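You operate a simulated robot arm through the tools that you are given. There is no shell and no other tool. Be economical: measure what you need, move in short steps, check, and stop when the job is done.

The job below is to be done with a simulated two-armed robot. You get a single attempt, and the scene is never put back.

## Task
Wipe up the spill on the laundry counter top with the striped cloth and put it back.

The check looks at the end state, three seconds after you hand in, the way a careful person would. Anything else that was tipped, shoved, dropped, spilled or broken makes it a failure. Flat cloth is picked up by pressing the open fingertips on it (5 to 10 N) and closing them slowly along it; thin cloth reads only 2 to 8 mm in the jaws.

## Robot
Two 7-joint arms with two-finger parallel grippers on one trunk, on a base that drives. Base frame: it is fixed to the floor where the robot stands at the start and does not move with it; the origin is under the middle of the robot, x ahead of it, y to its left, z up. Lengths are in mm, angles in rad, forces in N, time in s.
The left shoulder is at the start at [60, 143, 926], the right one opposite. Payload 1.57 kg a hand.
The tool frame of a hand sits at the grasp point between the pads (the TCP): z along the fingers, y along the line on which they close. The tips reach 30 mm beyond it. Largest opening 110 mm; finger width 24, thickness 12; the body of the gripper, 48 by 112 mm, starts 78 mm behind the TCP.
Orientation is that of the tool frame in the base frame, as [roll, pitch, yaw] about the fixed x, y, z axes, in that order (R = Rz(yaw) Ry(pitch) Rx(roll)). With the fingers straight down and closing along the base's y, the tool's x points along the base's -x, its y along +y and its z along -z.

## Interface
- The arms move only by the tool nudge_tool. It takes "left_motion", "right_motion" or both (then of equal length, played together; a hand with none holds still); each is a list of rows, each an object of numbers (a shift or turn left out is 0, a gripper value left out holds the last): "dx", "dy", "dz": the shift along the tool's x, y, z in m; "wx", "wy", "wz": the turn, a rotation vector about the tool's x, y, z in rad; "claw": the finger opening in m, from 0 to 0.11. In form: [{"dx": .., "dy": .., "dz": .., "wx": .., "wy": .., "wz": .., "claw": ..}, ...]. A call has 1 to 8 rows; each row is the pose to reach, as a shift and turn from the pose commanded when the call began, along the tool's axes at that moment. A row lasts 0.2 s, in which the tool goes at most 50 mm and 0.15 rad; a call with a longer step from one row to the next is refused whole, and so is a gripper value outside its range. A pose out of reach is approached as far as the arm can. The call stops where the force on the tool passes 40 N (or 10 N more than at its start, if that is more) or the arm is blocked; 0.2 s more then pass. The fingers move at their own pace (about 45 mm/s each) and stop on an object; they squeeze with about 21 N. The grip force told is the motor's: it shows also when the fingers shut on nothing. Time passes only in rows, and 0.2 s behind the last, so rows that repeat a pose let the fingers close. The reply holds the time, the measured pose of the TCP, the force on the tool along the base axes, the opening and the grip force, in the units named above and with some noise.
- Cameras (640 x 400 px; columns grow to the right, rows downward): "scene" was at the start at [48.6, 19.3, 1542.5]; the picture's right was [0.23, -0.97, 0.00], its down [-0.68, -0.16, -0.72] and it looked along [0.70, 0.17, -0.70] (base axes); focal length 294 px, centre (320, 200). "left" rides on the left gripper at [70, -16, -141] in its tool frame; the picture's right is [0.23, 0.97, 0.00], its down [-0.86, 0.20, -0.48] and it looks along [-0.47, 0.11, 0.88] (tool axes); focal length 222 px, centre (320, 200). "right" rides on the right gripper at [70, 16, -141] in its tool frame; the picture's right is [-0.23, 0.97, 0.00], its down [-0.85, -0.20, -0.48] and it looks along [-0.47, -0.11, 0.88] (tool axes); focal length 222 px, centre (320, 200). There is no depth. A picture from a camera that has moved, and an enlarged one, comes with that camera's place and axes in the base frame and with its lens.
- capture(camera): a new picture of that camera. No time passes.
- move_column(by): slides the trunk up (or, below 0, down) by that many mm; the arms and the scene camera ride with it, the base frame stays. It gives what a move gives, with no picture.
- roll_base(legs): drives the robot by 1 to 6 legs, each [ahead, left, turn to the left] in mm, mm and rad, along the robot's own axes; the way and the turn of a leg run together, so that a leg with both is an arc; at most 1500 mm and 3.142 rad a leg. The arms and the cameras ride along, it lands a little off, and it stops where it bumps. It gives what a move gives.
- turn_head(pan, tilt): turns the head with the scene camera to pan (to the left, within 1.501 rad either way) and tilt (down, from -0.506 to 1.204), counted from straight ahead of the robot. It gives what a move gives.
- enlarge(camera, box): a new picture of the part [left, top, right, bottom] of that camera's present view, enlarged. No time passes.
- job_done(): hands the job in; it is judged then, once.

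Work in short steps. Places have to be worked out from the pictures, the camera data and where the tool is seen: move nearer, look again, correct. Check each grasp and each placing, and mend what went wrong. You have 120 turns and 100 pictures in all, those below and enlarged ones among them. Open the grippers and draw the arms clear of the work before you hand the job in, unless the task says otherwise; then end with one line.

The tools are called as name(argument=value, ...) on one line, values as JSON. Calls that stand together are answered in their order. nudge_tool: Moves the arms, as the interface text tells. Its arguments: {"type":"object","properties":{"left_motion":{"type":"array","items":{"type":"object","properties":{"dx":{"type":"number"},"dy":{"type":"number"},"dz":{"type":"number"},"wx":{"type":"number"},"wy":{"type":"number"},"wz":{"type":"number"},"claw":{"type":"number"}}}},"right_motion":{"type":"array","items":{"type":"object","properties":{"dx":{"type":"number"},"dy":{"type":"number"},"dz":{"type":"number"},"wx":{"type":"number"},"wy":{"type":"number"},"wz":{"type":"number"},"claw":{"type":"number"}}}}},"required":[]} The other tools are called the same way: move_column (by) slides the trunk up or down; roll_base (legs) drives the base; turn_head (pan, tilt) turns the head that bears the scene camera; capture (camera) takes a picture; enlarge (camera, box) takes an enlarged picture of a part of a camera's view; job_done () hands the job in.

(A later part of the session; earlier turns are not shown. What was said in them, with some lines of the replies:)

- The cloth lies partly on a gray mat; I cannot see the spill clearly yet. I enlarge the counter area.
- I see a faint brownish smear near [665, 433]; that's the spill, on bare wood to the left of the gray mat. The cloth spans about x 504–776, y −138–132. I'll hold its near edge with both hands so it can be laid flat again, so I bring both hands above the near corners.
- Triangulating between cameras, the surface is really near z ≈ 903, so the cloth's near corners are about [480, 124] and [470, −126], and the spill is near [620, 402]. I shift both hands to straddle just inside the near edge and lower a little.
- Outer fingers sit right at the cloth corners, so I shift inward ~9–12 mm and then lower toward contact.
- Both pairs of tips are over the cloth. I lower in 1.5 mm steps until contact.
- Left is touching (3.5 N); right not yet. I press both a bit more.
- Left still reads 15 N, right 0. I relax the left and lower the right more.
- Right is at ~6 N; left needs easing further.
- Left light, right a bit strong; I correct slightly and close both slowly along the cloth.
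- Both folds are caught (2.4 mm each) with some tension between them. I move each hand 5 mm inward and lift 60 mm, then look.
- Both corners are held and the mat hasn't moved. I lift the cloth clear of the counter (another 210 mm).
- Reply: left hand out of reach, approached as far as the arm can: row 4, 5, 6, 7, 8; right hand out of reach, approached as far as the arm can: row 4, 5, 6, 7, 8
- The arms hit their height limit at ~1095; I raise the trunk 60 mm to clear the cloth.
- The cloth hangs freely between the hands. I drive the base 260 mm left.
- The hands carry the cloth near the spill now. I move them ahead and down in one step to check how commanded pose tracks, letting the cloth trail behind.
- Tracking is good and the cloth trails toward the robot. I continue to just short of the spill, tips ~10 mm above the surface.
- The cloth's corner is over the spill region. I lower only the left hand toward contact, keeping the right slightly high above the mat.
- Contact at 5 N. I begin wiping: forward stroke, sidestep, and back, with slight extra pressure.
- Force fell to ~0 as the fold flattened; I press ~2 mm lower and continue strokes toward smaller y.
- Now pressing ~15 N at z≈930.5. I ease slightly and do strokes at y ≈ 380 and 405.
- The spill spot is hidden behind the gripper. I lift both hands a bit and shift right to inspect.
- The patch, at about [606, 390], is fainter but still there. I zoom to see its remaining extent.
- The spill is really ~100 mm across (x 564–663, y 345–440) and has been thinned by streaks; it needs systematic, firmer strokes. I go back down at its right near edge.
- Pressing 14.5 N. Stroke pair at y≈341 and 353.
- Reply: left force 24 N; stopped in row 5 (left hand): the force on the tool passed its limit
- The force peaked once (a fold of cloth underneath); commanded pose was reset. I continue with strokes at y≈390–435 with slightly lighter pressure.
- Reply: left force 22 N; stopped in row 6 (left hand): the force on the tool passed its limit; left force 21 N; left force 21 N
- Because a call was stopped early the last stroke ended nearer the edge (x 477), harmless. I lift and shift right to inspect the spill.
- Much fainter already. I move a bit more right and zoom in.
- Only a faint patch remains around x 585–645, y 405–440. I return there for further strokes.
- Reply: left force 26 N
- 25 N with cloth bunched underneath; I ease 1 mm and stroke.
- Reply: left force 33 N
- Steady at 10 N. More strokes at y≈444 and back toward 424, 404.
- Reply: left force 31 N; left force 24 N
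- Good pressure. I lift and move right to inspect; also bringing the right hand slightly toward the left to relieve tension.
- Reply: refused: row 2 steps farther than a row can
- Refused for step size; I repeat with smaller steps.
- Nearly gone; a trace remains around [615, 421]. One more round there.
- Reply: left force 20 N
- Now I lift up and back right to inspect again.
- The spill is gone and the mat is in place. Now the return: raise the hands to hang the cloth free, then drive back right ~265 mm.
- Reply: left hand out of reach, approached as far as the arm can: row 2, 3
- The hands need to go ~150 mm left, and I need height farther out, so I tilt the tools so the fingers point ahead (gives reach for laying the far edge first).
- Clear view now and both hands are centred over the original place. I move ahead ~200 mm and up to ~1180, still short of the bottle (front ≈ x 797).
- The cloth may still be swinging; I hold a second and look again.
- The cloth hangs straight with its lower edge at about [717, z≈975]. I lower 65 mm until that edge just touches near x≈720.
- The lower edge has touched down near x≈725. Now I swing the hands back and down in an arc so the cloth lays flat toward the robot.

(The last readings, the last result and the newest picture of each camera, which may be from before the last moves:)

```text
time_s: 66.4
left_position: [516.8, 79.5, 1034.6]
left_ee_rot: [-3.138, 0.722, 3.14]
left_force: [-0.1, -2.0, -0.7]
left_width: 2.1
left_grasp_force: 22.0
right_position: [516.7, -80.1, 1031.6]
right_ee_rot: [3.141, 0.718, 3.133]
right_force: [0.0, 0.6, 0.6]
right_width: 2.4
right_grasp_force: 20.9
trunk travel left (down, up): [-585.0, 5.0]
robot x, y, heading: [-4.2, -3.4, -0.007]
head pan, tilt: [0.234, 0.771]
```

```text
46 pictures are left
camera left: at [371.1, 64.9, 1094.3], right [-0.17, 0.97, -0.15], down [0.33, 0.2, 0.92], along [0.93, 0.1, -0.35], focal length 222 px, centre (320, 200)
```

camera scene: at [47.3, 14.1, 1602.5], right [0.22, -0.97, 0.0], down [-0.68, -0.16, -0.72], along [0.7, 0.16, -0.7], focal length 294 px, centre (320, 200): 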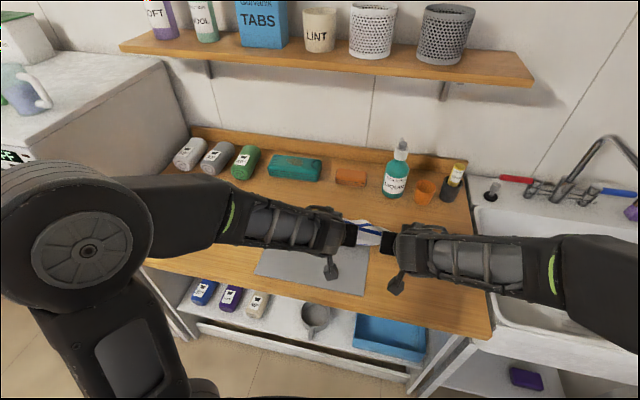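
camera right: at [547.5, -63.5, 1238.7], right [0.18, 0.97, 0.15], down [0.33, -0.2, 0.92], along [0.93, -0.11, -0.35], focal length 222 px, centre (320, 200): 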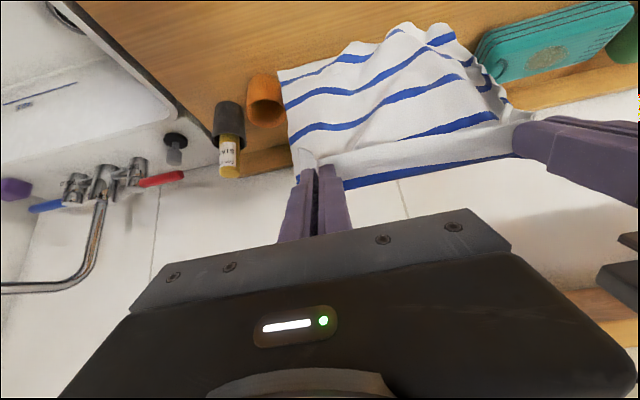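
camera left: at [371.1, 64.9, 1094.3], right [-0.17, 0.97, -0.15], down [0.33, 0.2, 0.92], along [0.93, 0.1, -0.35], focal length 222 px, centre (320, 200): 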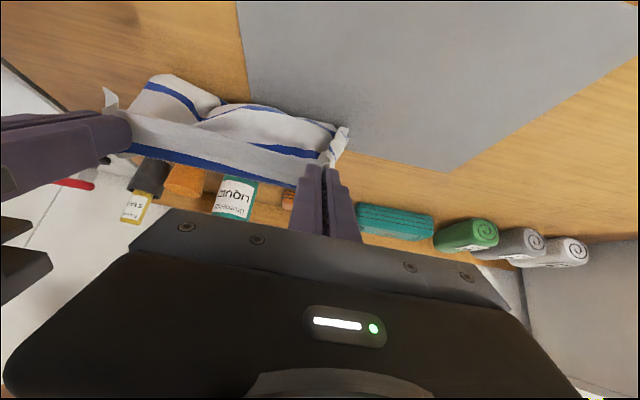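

It appears to drape forward. I continue down along the arc.

nudge_tool(left_motion=[{"dx": 0.018, "dz": 0.006}, {"dx": 0.036, "dz": 0.013}, {"dx": 0.053, "dz": 0.02}, {"dx": 0.066, "dz": 0.028}, {"dx": 0.08, "dz": 0.036}], right_motion=[{"dx": 0.018, "dz": 0.006}, {"dx": 0.036, "dz": 0.013}, {"dx": 0.053, "dz": 0.02}, {"dx": 0.066, "dz": 0.028}, {"dx": 0.08, "dz": 0.036}])

capture(camera="scene")

capture(camera="left")

capture(camera="right")

```text
time_s: 67.6
left_position: [481.7, 80.1, 953.5]
left_ee_rot: [-3.139, 0.719, 3.138]
left_force: [-0.4, -0.6, 0.3]
left_width: 1.9
left_grasp_force: 20.8
right_position: [480.0, -80.1, 949.9]
right_ee_rot: [-3.141, 0.72, 3.135]
right_force: [1.0, 0.3, -0.2]
right_width: 2.2
right_grasp_force: 20.7
trunk travel left (down, up): [-585.0, 5.0]
robot x, y, heading: [-1.2, -5.0, -0.004]
head pan, tilt: [0.234, 0.771]
```

```text
45 pictures are left
camera scene: at [47.9, 14.0, 1602.5], right [0.22, -0.97, 0.0], down [-0.68, -0.16, -0.72], along [0.7, 0.16, -0.7], focal length 294 px, centre (320, 200)
```

scene: 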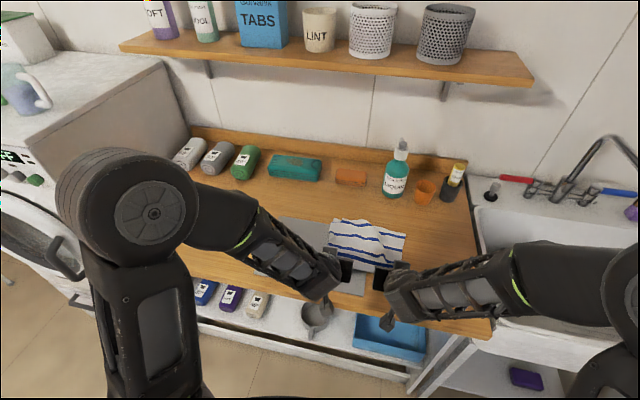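

```text
44 pictures are left
camera left: at [336.0, 64.8, 1013.3], right [-0.17, 0.97, -0.15], down [0.33, 0.2, 0.92], along [0.93, 0.1, -0.35], focal length 222 px, centre (320, 200)
```

left: 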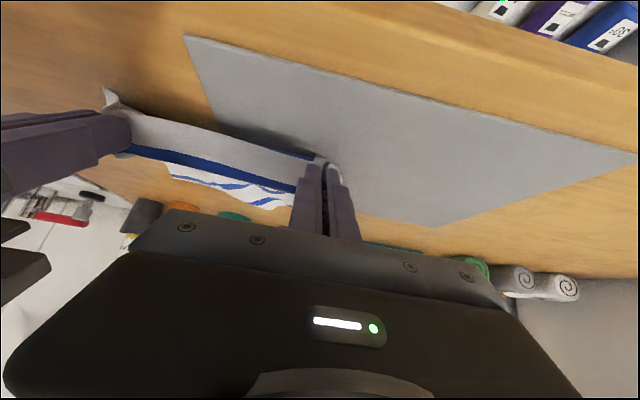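

```text
43 pictures are left
camera right: at [334.9, -63.1, 1011.7], right [0.18, 0.97, 0.15], down [0.33, -0.2, 0.92], along [0.93, -0.11, -0.35], focal length 222 px, centre (320, 200)
```

right: 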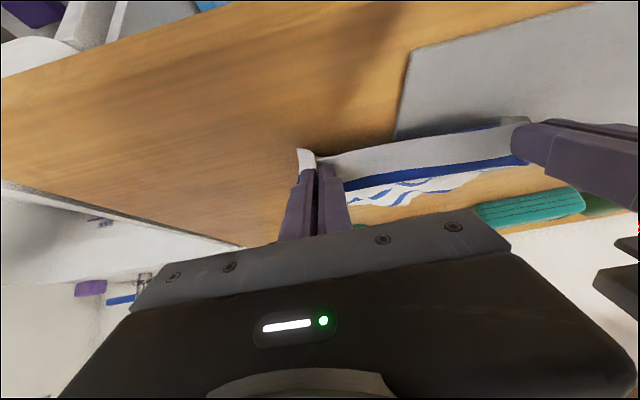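

The far edge lies at x≈662 (wrinkled, a bit short of 720) but the cloth is draped correctly. I lower the near edge to the surface.

nudge_tool(left_motion=[{"dx": 0.009, "dz": 0.003}, {"dx": 0.016, "dz": 0.005}, {"dx": 0.018, "dz": 0.0055}], right_motion=[{"dx": 0.009, "dz": 0.003}, {"dx": 0.016, "dz": 0.005}, {"dx": 0.018, "dz": 0.0055}])

enlarge(camera="scene", box=[270, 180, 450, 300])

```text
time_s: 68.4
left_position: [471.4, 80.9, 937.4]
left_ee_rot: [-3.137, 0.72, 3.139]
left_force: [0.3, -0.8, 0.2]
left_width: 1.9
left_grasp_force: 20.9
right_position: [470.3, -80.0, 935.4]
right_ee_rot: [3.141, 0.719, 3.137]
right_force: [0.2, 1.6, 1.2]
right_width: 2.4
right_grasp_force: 21.0
trunk travel left (down, up): [-585.0, 5.0]
robot x, y, heading: [-2.5, -6.4, -0.007]
head pan, tilt: [0.234, 0.771]
```

```text
3.33 times, centred on (360, 240) of scene
camera zoom: at [47.3, 14.0, 1602.5], right [0.22, -0.97, 0.0], down [-0.68, -0.16, -0.72], along [0.7, 0.16, -0.7], focal length 980 px, centre (187, 67)
```

zoom: 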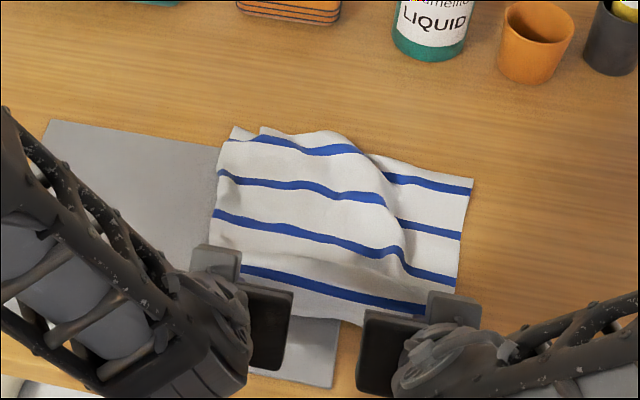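

The cloth is laid right-side up with just one soft ridge. I open both grippers slowly and withdraw up and back.

nudge_tool(left_motion=[{"claw": 0.01}, {"claw": 0.02}, {"claw": 0.03}, {"claw": 0.035}, {"dz": -0.02}, {"dz": -0.05}, {"dz": -0.09}, {"dz": -0.13}], right_motion=[{"claw": 0.01}, {"claw": 0.02}, {"claw": 0.03}, {"claw": 0.035}, {"dz": -0.02}, {"dz": -0.05}, {"dz": -0.09}, {"dz": -0.13}])

capture(camera="left")

enlarge(camera="scene", box=[270, 180, 450, 300])

```text
time_s: 70.2
left_position: [412.2, 60.3, 1051.2]
left_ee_rot: [-3.14, 0.722, 3.137]
left_force: [-1.6, -0.7, 0.8]
left_width: 35.2
left_grasp_force: 0.1
left hand out of reach, approached as far as the arm can: row 6, 7, 8
right_position: [401.2, -58.3, 1047.0]
right_ee_rot: [-3.139, 0.718, 3.138]
right_force: [0.2, 0.7, -0.9]
right_width: 34.8
right_grasp_force: 0.1
right hand out of reach, approached as far as the arm can: row 7, 8
trunk travel left (down, up): [-585.0, 5.0]
robot x, y, heading: [-0.2, -7.5, -0.01]
head pan, tilt: [0.234, 0.771]
```

```text
41 pictures are left
camera left: at [266.4, 44.6, 1111.4], right [-0.17, 0.97, -0.15], down [0.33, 0.2, 0.92], along [0.93, 0.1, -0.35], focal length 222 px, centre (320, 200)
```

left: 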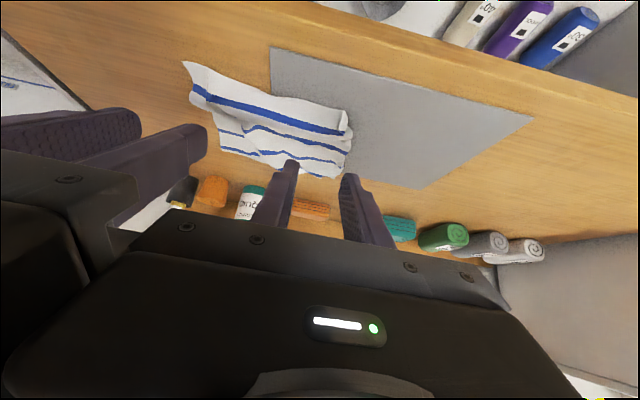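

```text
3.33 times, centred on (360, 240) of scene
camera zoom: at [44.0, 13.9, 1602.6], right [0.22, -0.97, 0.0], down [-0.68, -0.16, -0.72], along [0.7, 0.16, -0.7], focal length 980 px, centre (187, 67)
```

zoom: 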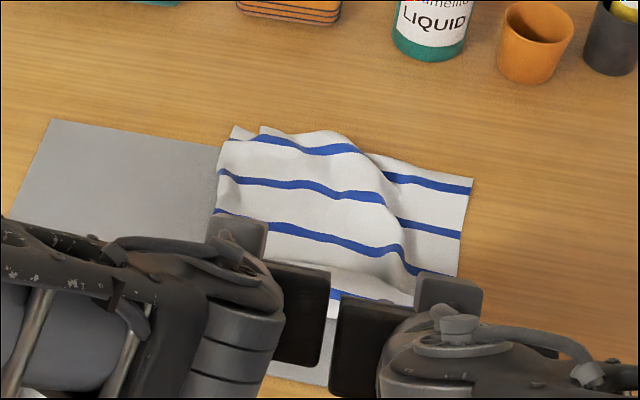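

Released cleanly. The hands drew close together, so I spread them outward and untilt for an unobstructed look.

nudge_tool(left_motion=[{"dy": 0.03, "dz": 0.01}, {"dy": 0.06, "dz": 0.02, "wy": 0.1}, {"dy": 0.09, "dz": 0.02, "wy": 0.2}, {"dy": 0.12, "dz": 0.02, "wy": 0.3}, {"dy": 0.15, "dz": 0.02, "wy": 0.42}, {"dy": 0.18, "dz": 0.02, "wy": 0.54}, {"dy": 0.21, "dz": 0.02, "wy": 0.64}, {"dy": 0.24, "dz": 0.02, "wy": 0.72}], right_motion=[{"dy": -0.03, "dz": 0.01}, {"dy": -0.06, "dz": 0.02, "wy": 0.1}, {"dy": -0.09, "dz": 0.02, "wy": 0.2}, {"dy": -0.12, "dz": 0.02, "wy": 0.3}, {"dy": -0.15, "dz": 0.02, "wy": 0.42}, {"dy": -0.18, "dz": 0.02, "wy": 0.54}, {"dy": -0.21, "dz": 0.02, "wy": 0.64}, {"dy": -0.24, "dz": 0.02, "wy": 0.72}])

enlarge(camera="scene", box=[240, 180, 450, 310])

capture(camera="scene")

```text
time_s: 72.0
left_position: [433.6, 298.5, 1036.7]
left_ee_rot: [-3.138, -0.003, 3.137]
left_force: [-0.2, 0.7, -0.2]
left_width: 35.2
left_grasp_force: 0.1
left hand out of reach, approached as far as the arm can: row 1
right_position: [418.0, -302.8, 1024.6]
right_ee_rot: [3.14, -0.002, 3.137]
right_force: [-0.1, 0.2, 0.3]
right_width: 35.1
right_grasp_force: 0.1
right hand out of reach, approached as far as the arm can: row 1, 2
trunk travel left (down, up): [-585.0, 5.0]
robot x, y, heading: [-1.1, -2.9, -0.006]
head pan, tilt: [0.234, 0.771]
```

```text
3.05 times, centred on (345, 245) of scene
camera zoom: at [48.0, 13.9, 1602.5], right [0.22, -0.97, 0.0], down [-0.68, -0.16, -0.72], along [0.7, 0.16, -0.7], focal length 896 px, centre (244, 63)
```

zoom: 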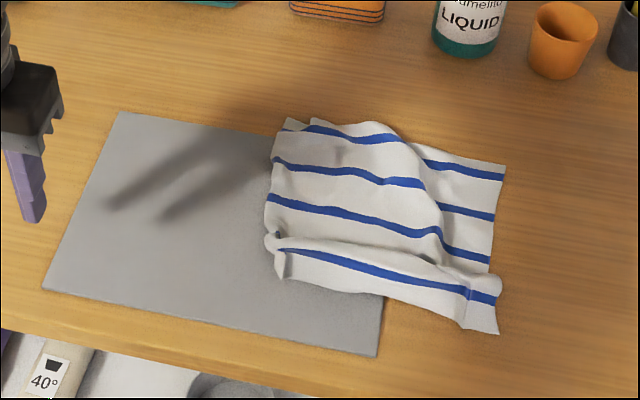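

```text
38 pictures are left
camera scene: at [48.0, 13.9, 1602.5], right [0.22, -0.97, 0.0], down [-0.68, -0.16, -0.72], along [0.7, 0.16, -0.7], focal length 294 px, centre (320, 200)
```

scene: 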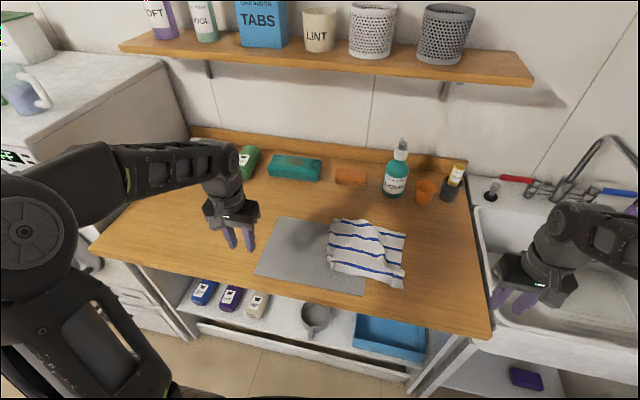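

The cloth is back on its place but ~50 mm short at the far edge (x≈670 vs 720). I'll tidy it: drive 60 mm ahead for reach, then pinch the far corners and pull them out.

roll_base(legs=[[60, 0, 0]])

```text
time_s: 73.0
left_position: [495.2, 297.5, 1036.8]
left_ee_rot: [-3.139, -0.002, 3.136]
left_force: [-1.1, -0.2, 0.4]
left_width: 35.2
left_grasp_force: 0.1
right_position: [479.0, -302.6, 1023.6]
right_ee_rot: [3.141, -0.002, 3.137]
right_force: [0.9, 0.0, -0.5]
right_width: 34.8
right_grasp_force: 0.0
trunk travel left (down, up): [-585.0, 5.0]
robot x, y, heading: [61.4, -5.2, -0.003]
head pan, tilt: [0.234, 0.771]
```

nudge_tool(left_motion=[{"dx": -0.02, "dy": -0.026, "dz": 0.009, "claw": 0.042}, {"dx": -0.04, "dy": -0.052, "dz": 0.018}, {"dx": -0.06, "dy": -0.078, "dz": 0.027}, {"dx": -0.08, "dy": -0.105, "dz": 0.036}, {"dx": -0.1, "dy": -0.131, "dz": 0.045}, {"dx": -0.12, "dy": -0.157, "dz": 0.054}, {"dx": -0.14, "dy": -0.183, "dz": 0.063}, {"dx": -0.16, "dy": -0.209, "dz": 0.072}], right_motion=[{"dx": -0.021, "dy": 0.027, "dz": 0.007, "claw": 0.042}, {"dx": -0.042, "dy": 0.054, "dz": 0.014}, {"dx": -0.063, "dy": 0.082, "dz": 0.021}, {"dx": -0.085, "dy": 0.109, "dz": 0.029}, {"dx": -0.106, "dy": 0.136, "dz": 0.037}, {"dx": -0.127, "dy": 0.163, "dz": 0.044}, {"dx": -0.148, "dy": 0.19, "dz": 0.052}, {"dx": -0.169, "dy": 0.218, "dz": 0.059}])

capture(camera="left")

capture(camera="right")

```text
time_s: 74.8
left_position: [652.9, 87.4, 965.6]
left_ee_rot: [-3.139, -0.003, 3.138]
left_force: [-0.1, -0.4, 0.5]
left_width: 42.2
left_grasp_force: 0.0
right_position: [650.7, -87.0, 968.1]
right_ee_rot: [-3.141, -0.002, 3.134]
right_force: [0.4, 0.6, -0.1]
right_width: 41.9
right_grasp_force: 0.1
trunk travel left (down, up): [-585.0, 5.0]
robot x, y, heading: [58.8, -8.0, -0.004]
head pan, tilt: [0.234, 0.771]
```

```text
37 pictures are left
camera left: at [583.2, 71.8, 1106.3], right [-0.22, 0.97, 0.0], down [0.86, 0.2, 0.48], along [0.47, 0.11, -0.88], focal length 222 px, centre (320, 200)
```

left: 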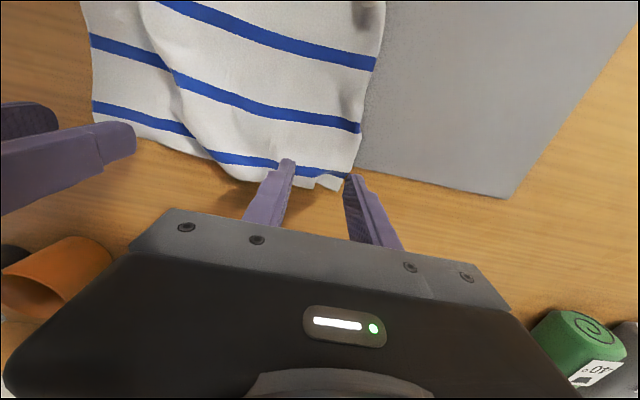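

```text
36 pictures are left
camera right: at [582.6, -70.3, 1109.7], right [0.23, 0.97, 0.0], down [0.85, -0.21, 0.48], along [0.46, -0.11, -0.88], focal length 222 px, centre (320, 200)
```

right: 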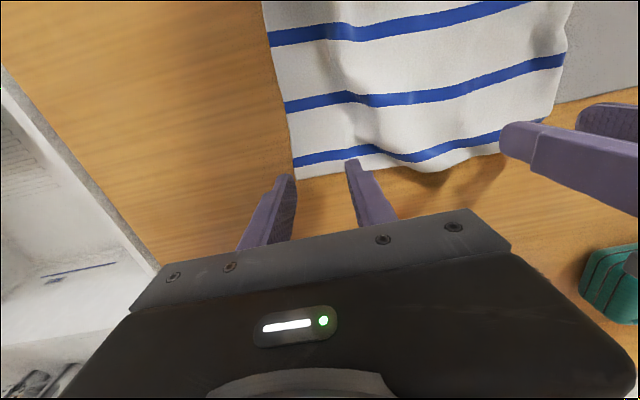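

Outer fingers are right at the corners again; I shift each ~10 mm inward and descend to just above the cloth.

nudge_tool(left_motion=[{"dx": -0.002, "dy": -0.01, "dz": 0.008}, {"dx": -0.002, "dy": -0.01, "dz": 0.02}, {"dx": -0.002, "dy": -0.01, "dz": 0.03}], right_motion=[{"dx": 0.003, "dy": 0.011, "dz": 0.008}, {"dx": 0.003, "dy": 0.011, "dz": 0.02}, {"dx": 0.003, "dy": 0.011, "dz": 0.032}])

```text
time_s: 75.5
left_position: [653.5, 77.6, 934.5]
left_ee_rot: [-3.14, 0.0, 3.137]
left_force: [0.2, -0.4, 0.5]
left_width: 42.3
left_grasp_force: 0.0
right_position: [645.7, -73.1, 934.7]
right_ee_rot: [-3.14, 0.0, 3.136]
right_force: [-0.2, -0.3, -0.5]
right_width: 42.0
right_grasp_force: 0.1
trunk travel left (down, up): [-585.0, 5.0]
robot x, y, heading: [54.8, -8.6, -0.005]
head pan, tilt: [0.234, 0.771]
```

nudge_tool(left_motion=[{"dz": 0.0015}, {"dz": 0.0025}, {"dz": 0.0025}], right_motion=[{"dz": 0.0015}, {"dz": 0.0025}, {"dz": 0.0025}])

```text
time_s: 76.3
left_position: [654.3, 77.3, 935.6]
left_ee_rot: [-3.14, 0.005, 3.138]
left_force: [3.0, 1.9, 21.2]
left_width: 42.3
left_grasp_force: 0.6
right_position: [644.5, -74.0, 933.7]
right_ee_rot: [-3.141, 0.001, 3.136]
right_force: [0.0, -1.0, 0.2]
right_width: 42.1
right_grasp_force: 0.1
trunk travel left (down, up): [-585.0, 5.0]
robot x, y, heading: [57.2, -5.5, -0.006]
head pan, tilt: [0.234, 0.771]
```

nudge_tool(left_motion=[{"dz": -0.0013}, {"dz": -0.0013}], right_motion=[{"dz": 0.0008}, {"dz": 0.0013}])

```text
time_s: 77.0
left_position: [654.8, 77.9, 934.7]
left_ee_rot: [-3.139, 0.002, 3.134]
left_force: [5.3, 4.0, 22.8]
left_width: 42.8
left_grasp_force: 2.3
right_position: [644.5, -74.8, 931.4]
right_ee_rot: [-3.141, -0.001, 3.136]
right_force: [0.8, 0.0, 1.6]
right_width: 42.0
right_grasp_force: 0.2
trunk travel left (down, up): [-585.0, 5.0]
robot x, y, heading: [59.3, -3.4, -0.004]
head pan, tilt: [0.234, 0.771]
```

nudge_tool(left_motion=[{"dz": -0.0012}, {"dz": -0.0012}], right_motion=[{"dz": 0.0005}, {"dz": 0.0005}])

```text
time_s: 77.5
left_position: [654.6, 77.2, 935.8]
left_ee_rot: [-3.14, -0.001, 3.137]
left_force: [8.3, 2.1, 13.0]
left_width: 43.0
left_grasp_force: 0.9
right_position: [644.2, -74.1, 931.4]
right_ee_rot: [3.141, 0.002, 3.138]
right_force: [-1.9, -1.1, 8.4]
right_width: 42.2
right_grasp_force: 0.5
trunk travel left (down, up): [-585.0, 5.0]
robot x, y, heading: [55.2, -5.7, -0.009]
head pan, tilt: [0.234, 0.771]
```

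Both pressing (13 and 8 N); I close slowly, easing the left slightly.

nudge_tool(left_motion=[{"dz": -0.0002}, {"dz": -0.0002, "claw": 0.036}, {"dz": -0.0002, "claw": 0.03}, {"dz": -0.0002, "claw": 0.024}, {"dz": -0.0002, "claw": 0.018}, {"dz": -0.0002, "claw": 0.012}, {"dz": -0.0002, "claw": 0.006}, {"dz": -0.0002, "claw": 0.0}], right_motion=[{"dz": 0}, {"claw": 0.036}, {"claw": 0.03}, {"claw": 0.024}, {"claw": 0.018}, {"claw": 0.012}, {"claw": 0.006}, {"claw": 0.0}])

capture(camera="left")

capture(camera="right")

```text
time_s: 79.3
left_position: [651.8, 74.2, 934.7]
left_ee_rot: [-3.137, 0.0, 3.136]
left_force: [-1.3, -9.0, 3.7]
left_width: 2.5
left_grasp_force: 20.4
right_position: [644.2, -74.4, 931.2]
right_ee_rot: [3.139, 0.002, 3.137]
right_force: [0.4, 7.4, 9.6]
right_width: 2.7
right_grasp_force: 21.1
trunk travel left (down, up): [-585.0, 5.0]
robot x, y, heading: [59.4, -7.2, -0.01]
head pan, tilt: [0.234, 0.771]
```

```text
35 pictures are left
camera left: at [582.5, 60.4, 1076.5], right [-0.22, 0.98, -0.01], down [0.86, 0.2, 0.48], along [0.47, 0.1, -0.88], focal length 222 px, centre (320, 200)
```

left: 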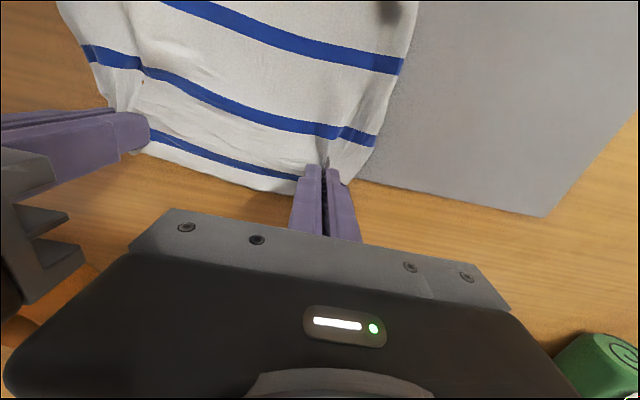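

```text
34 pictures are left
camera right: at [575.0, -57.1, 1073.6], right [0.23, 0.97, 0.0], down [0.85, -0.2, 0.48], along [0.47, -0.11, -0.88], focal length 222 px, centre (320, 200)
```

right: 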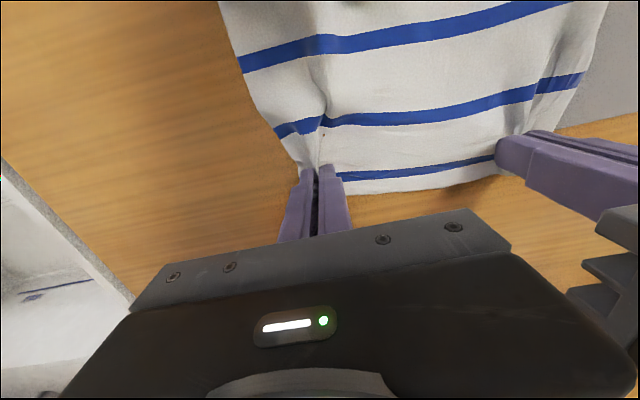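

Both far corners are caught. I lift ~30 mm, pull ahead 50 mm, and lower, which draws out the ridge.

nudge_tool(left_motion=[{"dz": -0.015}, {"dx": -0.01, "dz": -0.03}, {"dx": -0.022, "dz": -0.03}, {"dx": -0.034, "dz": -0.03}, {"dx": -0.046, "dz": -0.03}, {"dx": -0.052, "dz": -0.02}, {"dx": -0.052, "dz": -0.01}], right_motion=[{"dz": -0.015}, {"dx": -0.01, "dz": -0.03}, {"dx": -0.022, "dz": -0.03}, {"dx": -0.034, "dz": -0.03}, {"dx": -0.046, "dz": -0.03}, {"dx": -0.056, "dz": -0.02}, {"dx": -0.056, "dz": -0.01}])

capture(camera="left")

enlarge(camera="scene", box=[240, 180, 450, 310])

```text
time_s: 81.0
left_position: [705.9, 76.5, 944.9]
left_ee_rot: [-3.138, -0.001, 3.136]
left_force: [-0.7, -16.0, -0.4]
left_width: 2.5
left_grasp_force: 20.5
right_position: [700.2, -74.8, 939.6]
right_ee_rot: [3.14, -0.001, 3.137]
right_force: [1.2, 17.0, 0.1]
right_width: 2.7
right_grasp_force: 21.1
trunk travel left (down, up): [-585.0, 5.0]
robot x, y, heading: [54.7, -6.5, -0.006]
head pan, tilt: [0.234, 0.771]
```

```text
33 pictures are left
camera left: at [635.7, 61.9, 1085.9], right [-0.22, 0.98, 0.0], down [0.86, 0.2, 0.48], along [0.47, 0.1, -0.88], focal length 222 px, centre (320, 200)
```

left: 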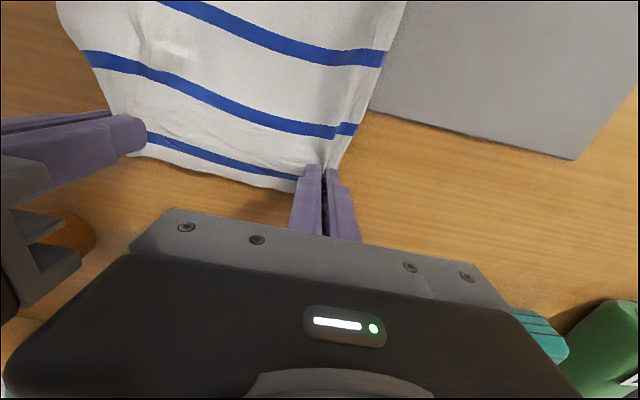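

```text
3.05 times, centred on (345, 245) of scene
camera zoom: at [107.4, 13.6, 1602.5], right [0.22, -0.97, 0.0], down [-0.68, -0.16, -0.72], along [0.7, 0.16, -0.7], focal length 896 px, centre (244, 63)
```

zoom: 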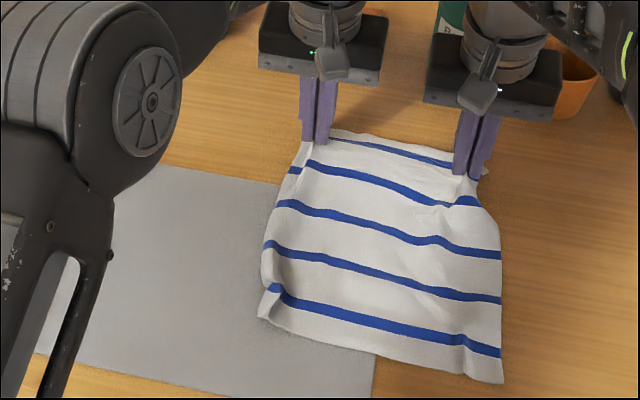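

Excellent: the cloth is stretched out nearly flat over its original place. I ease the sideways tension, lower, and release.

nudge_tool(left_motion=[{"dy": -0.003, "dz": 0.004}, {"dy": -0.005, "dz": 0.008}, {"dy": -0.005, "dz": 0.008, "claw": 0.01}, {"dy": -0.005, "dz": 0.008, "claw": 0.02}, {"dy": -0.005, "dz": 0.008, "claw": 0.028}, {"dy": -0.005, "dz": -0.005}, {"dy": -0.005, "dz": -0.03}, {"dy": -0.005, "dz": -0.06}], right_motion=[{"dy": 0.003, "dz": 0.004}, {"dy": 0.005, "dz": 0.006}, {"dy": 0.005, "dz": 0.006, "claw": 0.01}, {"dy": 0.005, "dz": 0.006, "claw": 0.02}, {"dy": 0.005, "dz": 0.006, "claw": 0.028}, {"dy": 0.005, "dz": -0.005}, {"dy": 0.005, "dz": -0.03}, {"dy": 0.005, "dz": -0.06}])

capture(camera="left")

capture(camera="right")

```text
time_s: 82.8
left_position: [704.6, 72.7, 1007.5]
left_ee_rot: [-3.14, -0.001, 3.138]
left_force: [0.4, -0.2, 0.1]
left_width: 28.2
left_grasp_force: 0.1
right_position: [702.0, -68.7, 998.9]
right_ee_rot: [-3.14, -0.002, 3.136]
right_force: [0.1, 0.7, 0.7]
right_width: 28.1
right_grasp_force: 0.0
trunk travel left (down, up): [-585.0, 5.0]
robot x, y, heading: [59.7, -6.8, -0.01]
head pan, tilt: [0.234, 0.771]
```

```text
31 pictures are left
camera left: at [635.1, 57.7, 1149.1], right [-0.22, 0.97, 0.0], down [0.86, 0.2, 0.48], along [0.47, 0.1, -0.88], focal length 222 px, centre (320, 200)
```

left: 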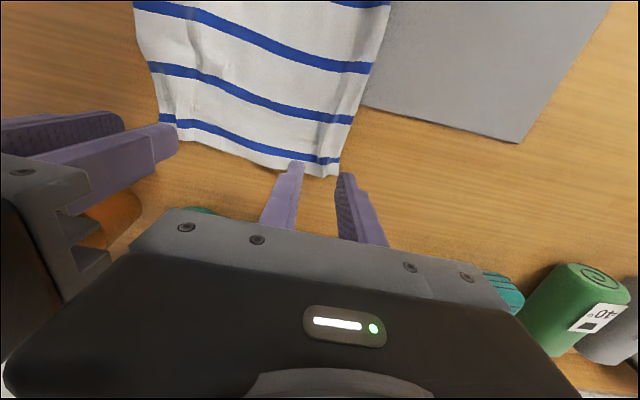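

```text
30 pictures are left
camera right: at [632.3, -52.5, 1142.6], right [0.23, 0.97, 0.0], down [0.85, -0.2, 0.48], along [0.47, -0.11, -0.88], focal length 222 px, centre (320, 200)
```

right: 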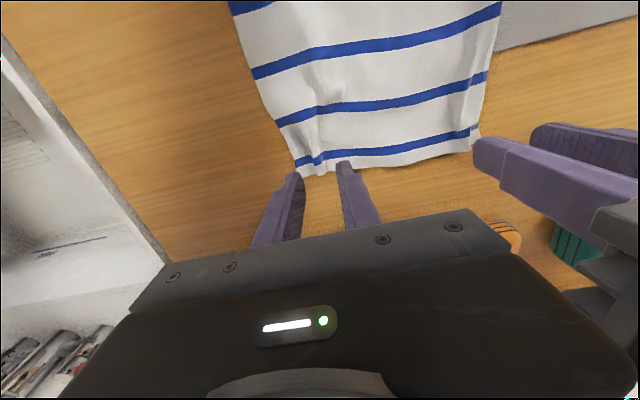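

Released neatly. I draw both arms up, out and back, clear of the counter items.

nudge_tool(left_motion=[{"dx": 0.01, "dy": 0.01, "dz": -0.02}, {"dx": 0.03, "dy": 0.03, "dz": -0.035}, {"dx": 0.055, "dy": 0.06, "dz": -0.04}, {"dx": 0.08, "dy": 0.09, "dz": -0.04}, {"dx": 0.105, "dy": 0.12, "dz": -0.04}, {"dx": 0.13, "dy": 0.15, "dz": -0.04}, {"dx": 0.155, "dy": 0.18, "dz": -0.04}, {"dx": 0.18, "dy": 0.21, "dz": -0.04}], right_motion=[{"dx": 0.01, "dy": -0.01, "dz": -0.02}, {"dx": 0.03, "dy": -0.03, "dz": -0.035}, {"dx": 0.055, "dy": -0.06, "dz": -0.04}, {"dx": 0.08, "dy": -0.09, "dz": -0.04}, {"dx": 0.105, "dy": -0.12, "dz": -0.04}, {"dx": 0.13, "dy": -0.15, "dz": -0.04}, {"dx": 0.155, "dy": -0.18, "dz": -0.04}, {"dx": 0.18, "dy": -0.21, "dz": -0.04}])

roll_base(legs=[[-60, 0, 0]])

capture(camera="scene")

enlarge(camera="scene", box=[240, 170, 450, 300])

```text
time_s: 84.5
left_position: [527.2, 283.9, 1048.5]
left_ee_rot: [-3.142, 0.0, 3.135]
left_force: [-0.7, -0.5, -0.1]
left_width: 27.9
left_grasp_force: 0.0
right_position: [519.4, -281.6, 1043.4]
right_ee_rot: [3.141, 0.001, 3.136]
right_force: [0.0, -0.6, -0.8]
right_width: 28.3
right_grasp_force: 0.0
trunk travel left (down, up): [-585.0, 5.0]
robot x, y, heading: [59.4, -4.3, -0.007]
head pan, tilt: [0.234, 0.771]
```

```text
time_s: 85.5
left_position: [466.3, 283.8, 1047.9]
left_ee_rot: [-3.14, 0.002, 3.137]
left_force: [-1.4, 0.6, 0.8]
left_width: 28.3
left_grasp_force: 0.0
right_position: [459.3, -282.6, 1042.6]
right_ee_rot: [-3.142, 0.003, 3.137]
right_force: [0.2, -1.2, 0.2]
right_width: 28.2
right_grasp_force: 0.2
trunk travel left (down, up): [-585.0, 5.0]
robot x, y, heading: [-3.4, -4.1, -0.005]
head pan, tilt: [0.234, 0.771]
```

```text
29 pictures are left
camera scene: at [44.3, 14.0, 1602.6], right [0.22, -0.97, 0.0], down [-0.68, -0.16, -0.72], along [0.7, 0.16, -0.7], focal length 294 px, centre (320, 200)
```

scene: 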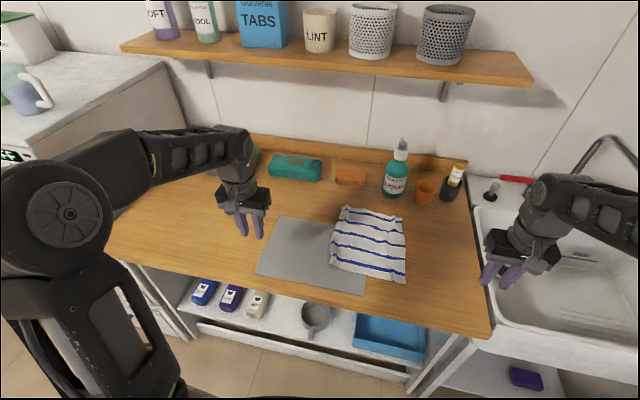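

```text
3.05 times, centred on (345, 235) of scene
camera zoom: at [44.3, 14.0, 1602.6], right [0.22, -0.97, 0.0], down [-0.68, -0.16, -0.72], along [0.7, 0.16, -0.7], focal length 896 px, centre (244, 93)
```

zoom: 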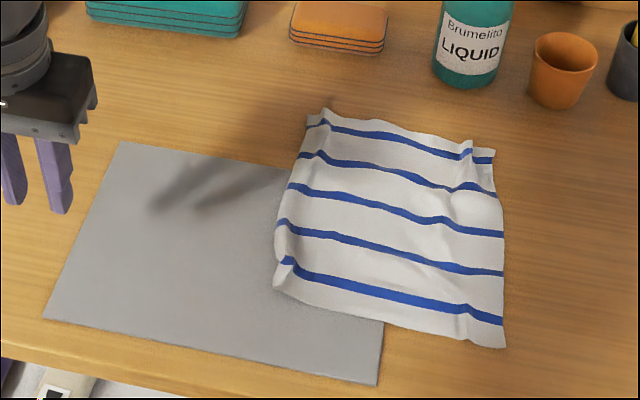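

The cloth is back flat on its original place, and mat, bottle and cups are undisturbed. I open the grippers fully and take a last look at the wiped spot.

nudge_tool(left_motion=[{"dx": 0.02, "claw": 0.09}, {"dx": 0.04}, {"dx": 0.06}, {"dx": 0.06}], right_motion=[{"dx": 0.02, "claw": 0.09}, {"dx": 0.04}, {"dx": 0.06}, {"dx": 0.06}])

capture(camera="left")

enlarge(camera="scene", box=[120, 130, 330, 260])

```text
time_s: 86.5
left_position: [408.6, 283.7, 1046.7]
left_ee_rot: [-3.14, -0.003, 3.137]
left_force: [-0.2, 0.1, -0.9]
left_width: 90.0
left_grasp_force: 0.0
right_position: [400.2, -281.4, 1042.3]
right_ee_rot: [-3.141, -0.002, 3.137]
right_force: [0.1, -0.5, 0.4]
right_width: 90.3
right_grasp_force: 0.0
trunk travel left (down, up): [-585.0, 5.0]
robot x, y, heading: [-2.0, -6.3, -0.0]
head pan, tilt: [0.234, 0.771]
```

```text
27 pictures are left
camera left: at [338.3, 268.1, 1188.3], right [-0.22, 0.98, 0.0], down [0.86, 0.2, 0.48], along [0.47, 0.1, -0.88], focal length 222 px, centre (320, 200)
```

left: 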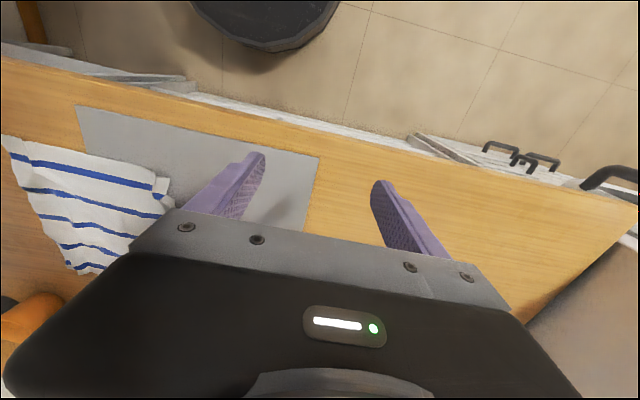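

```text
3.05 times, centred on (225, 195) of scene
camera zoom: at [47.8, 14.0, 1602.5], right [0.22, -0.97, 0.0], down [-0.68, -0.16, -0.72], along [0.7, 0.16, -0.7], focal length 896 px, centre (610, 215)
```

zoom: 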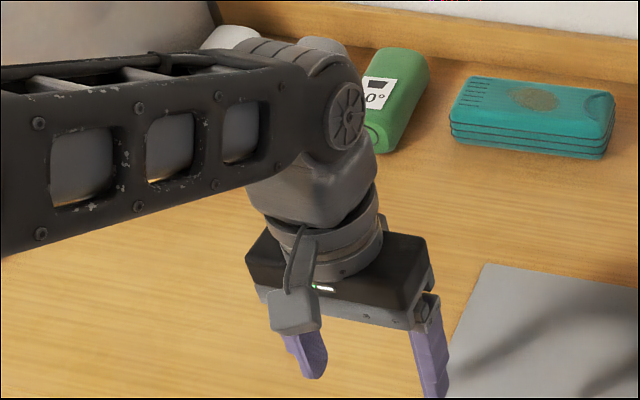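

The wiped spot was seen clean earlier, the cloth is flat on its place, and the hands are open and clear. I hand in.

job_done()

```text
The job is handed in.
```

I wiped up the spill with the striped cloth and laid the cloth back flat, within about 10 mm of where it was. The last clear view of the spill area was clean, and nothing else on the counter appears to have moved.
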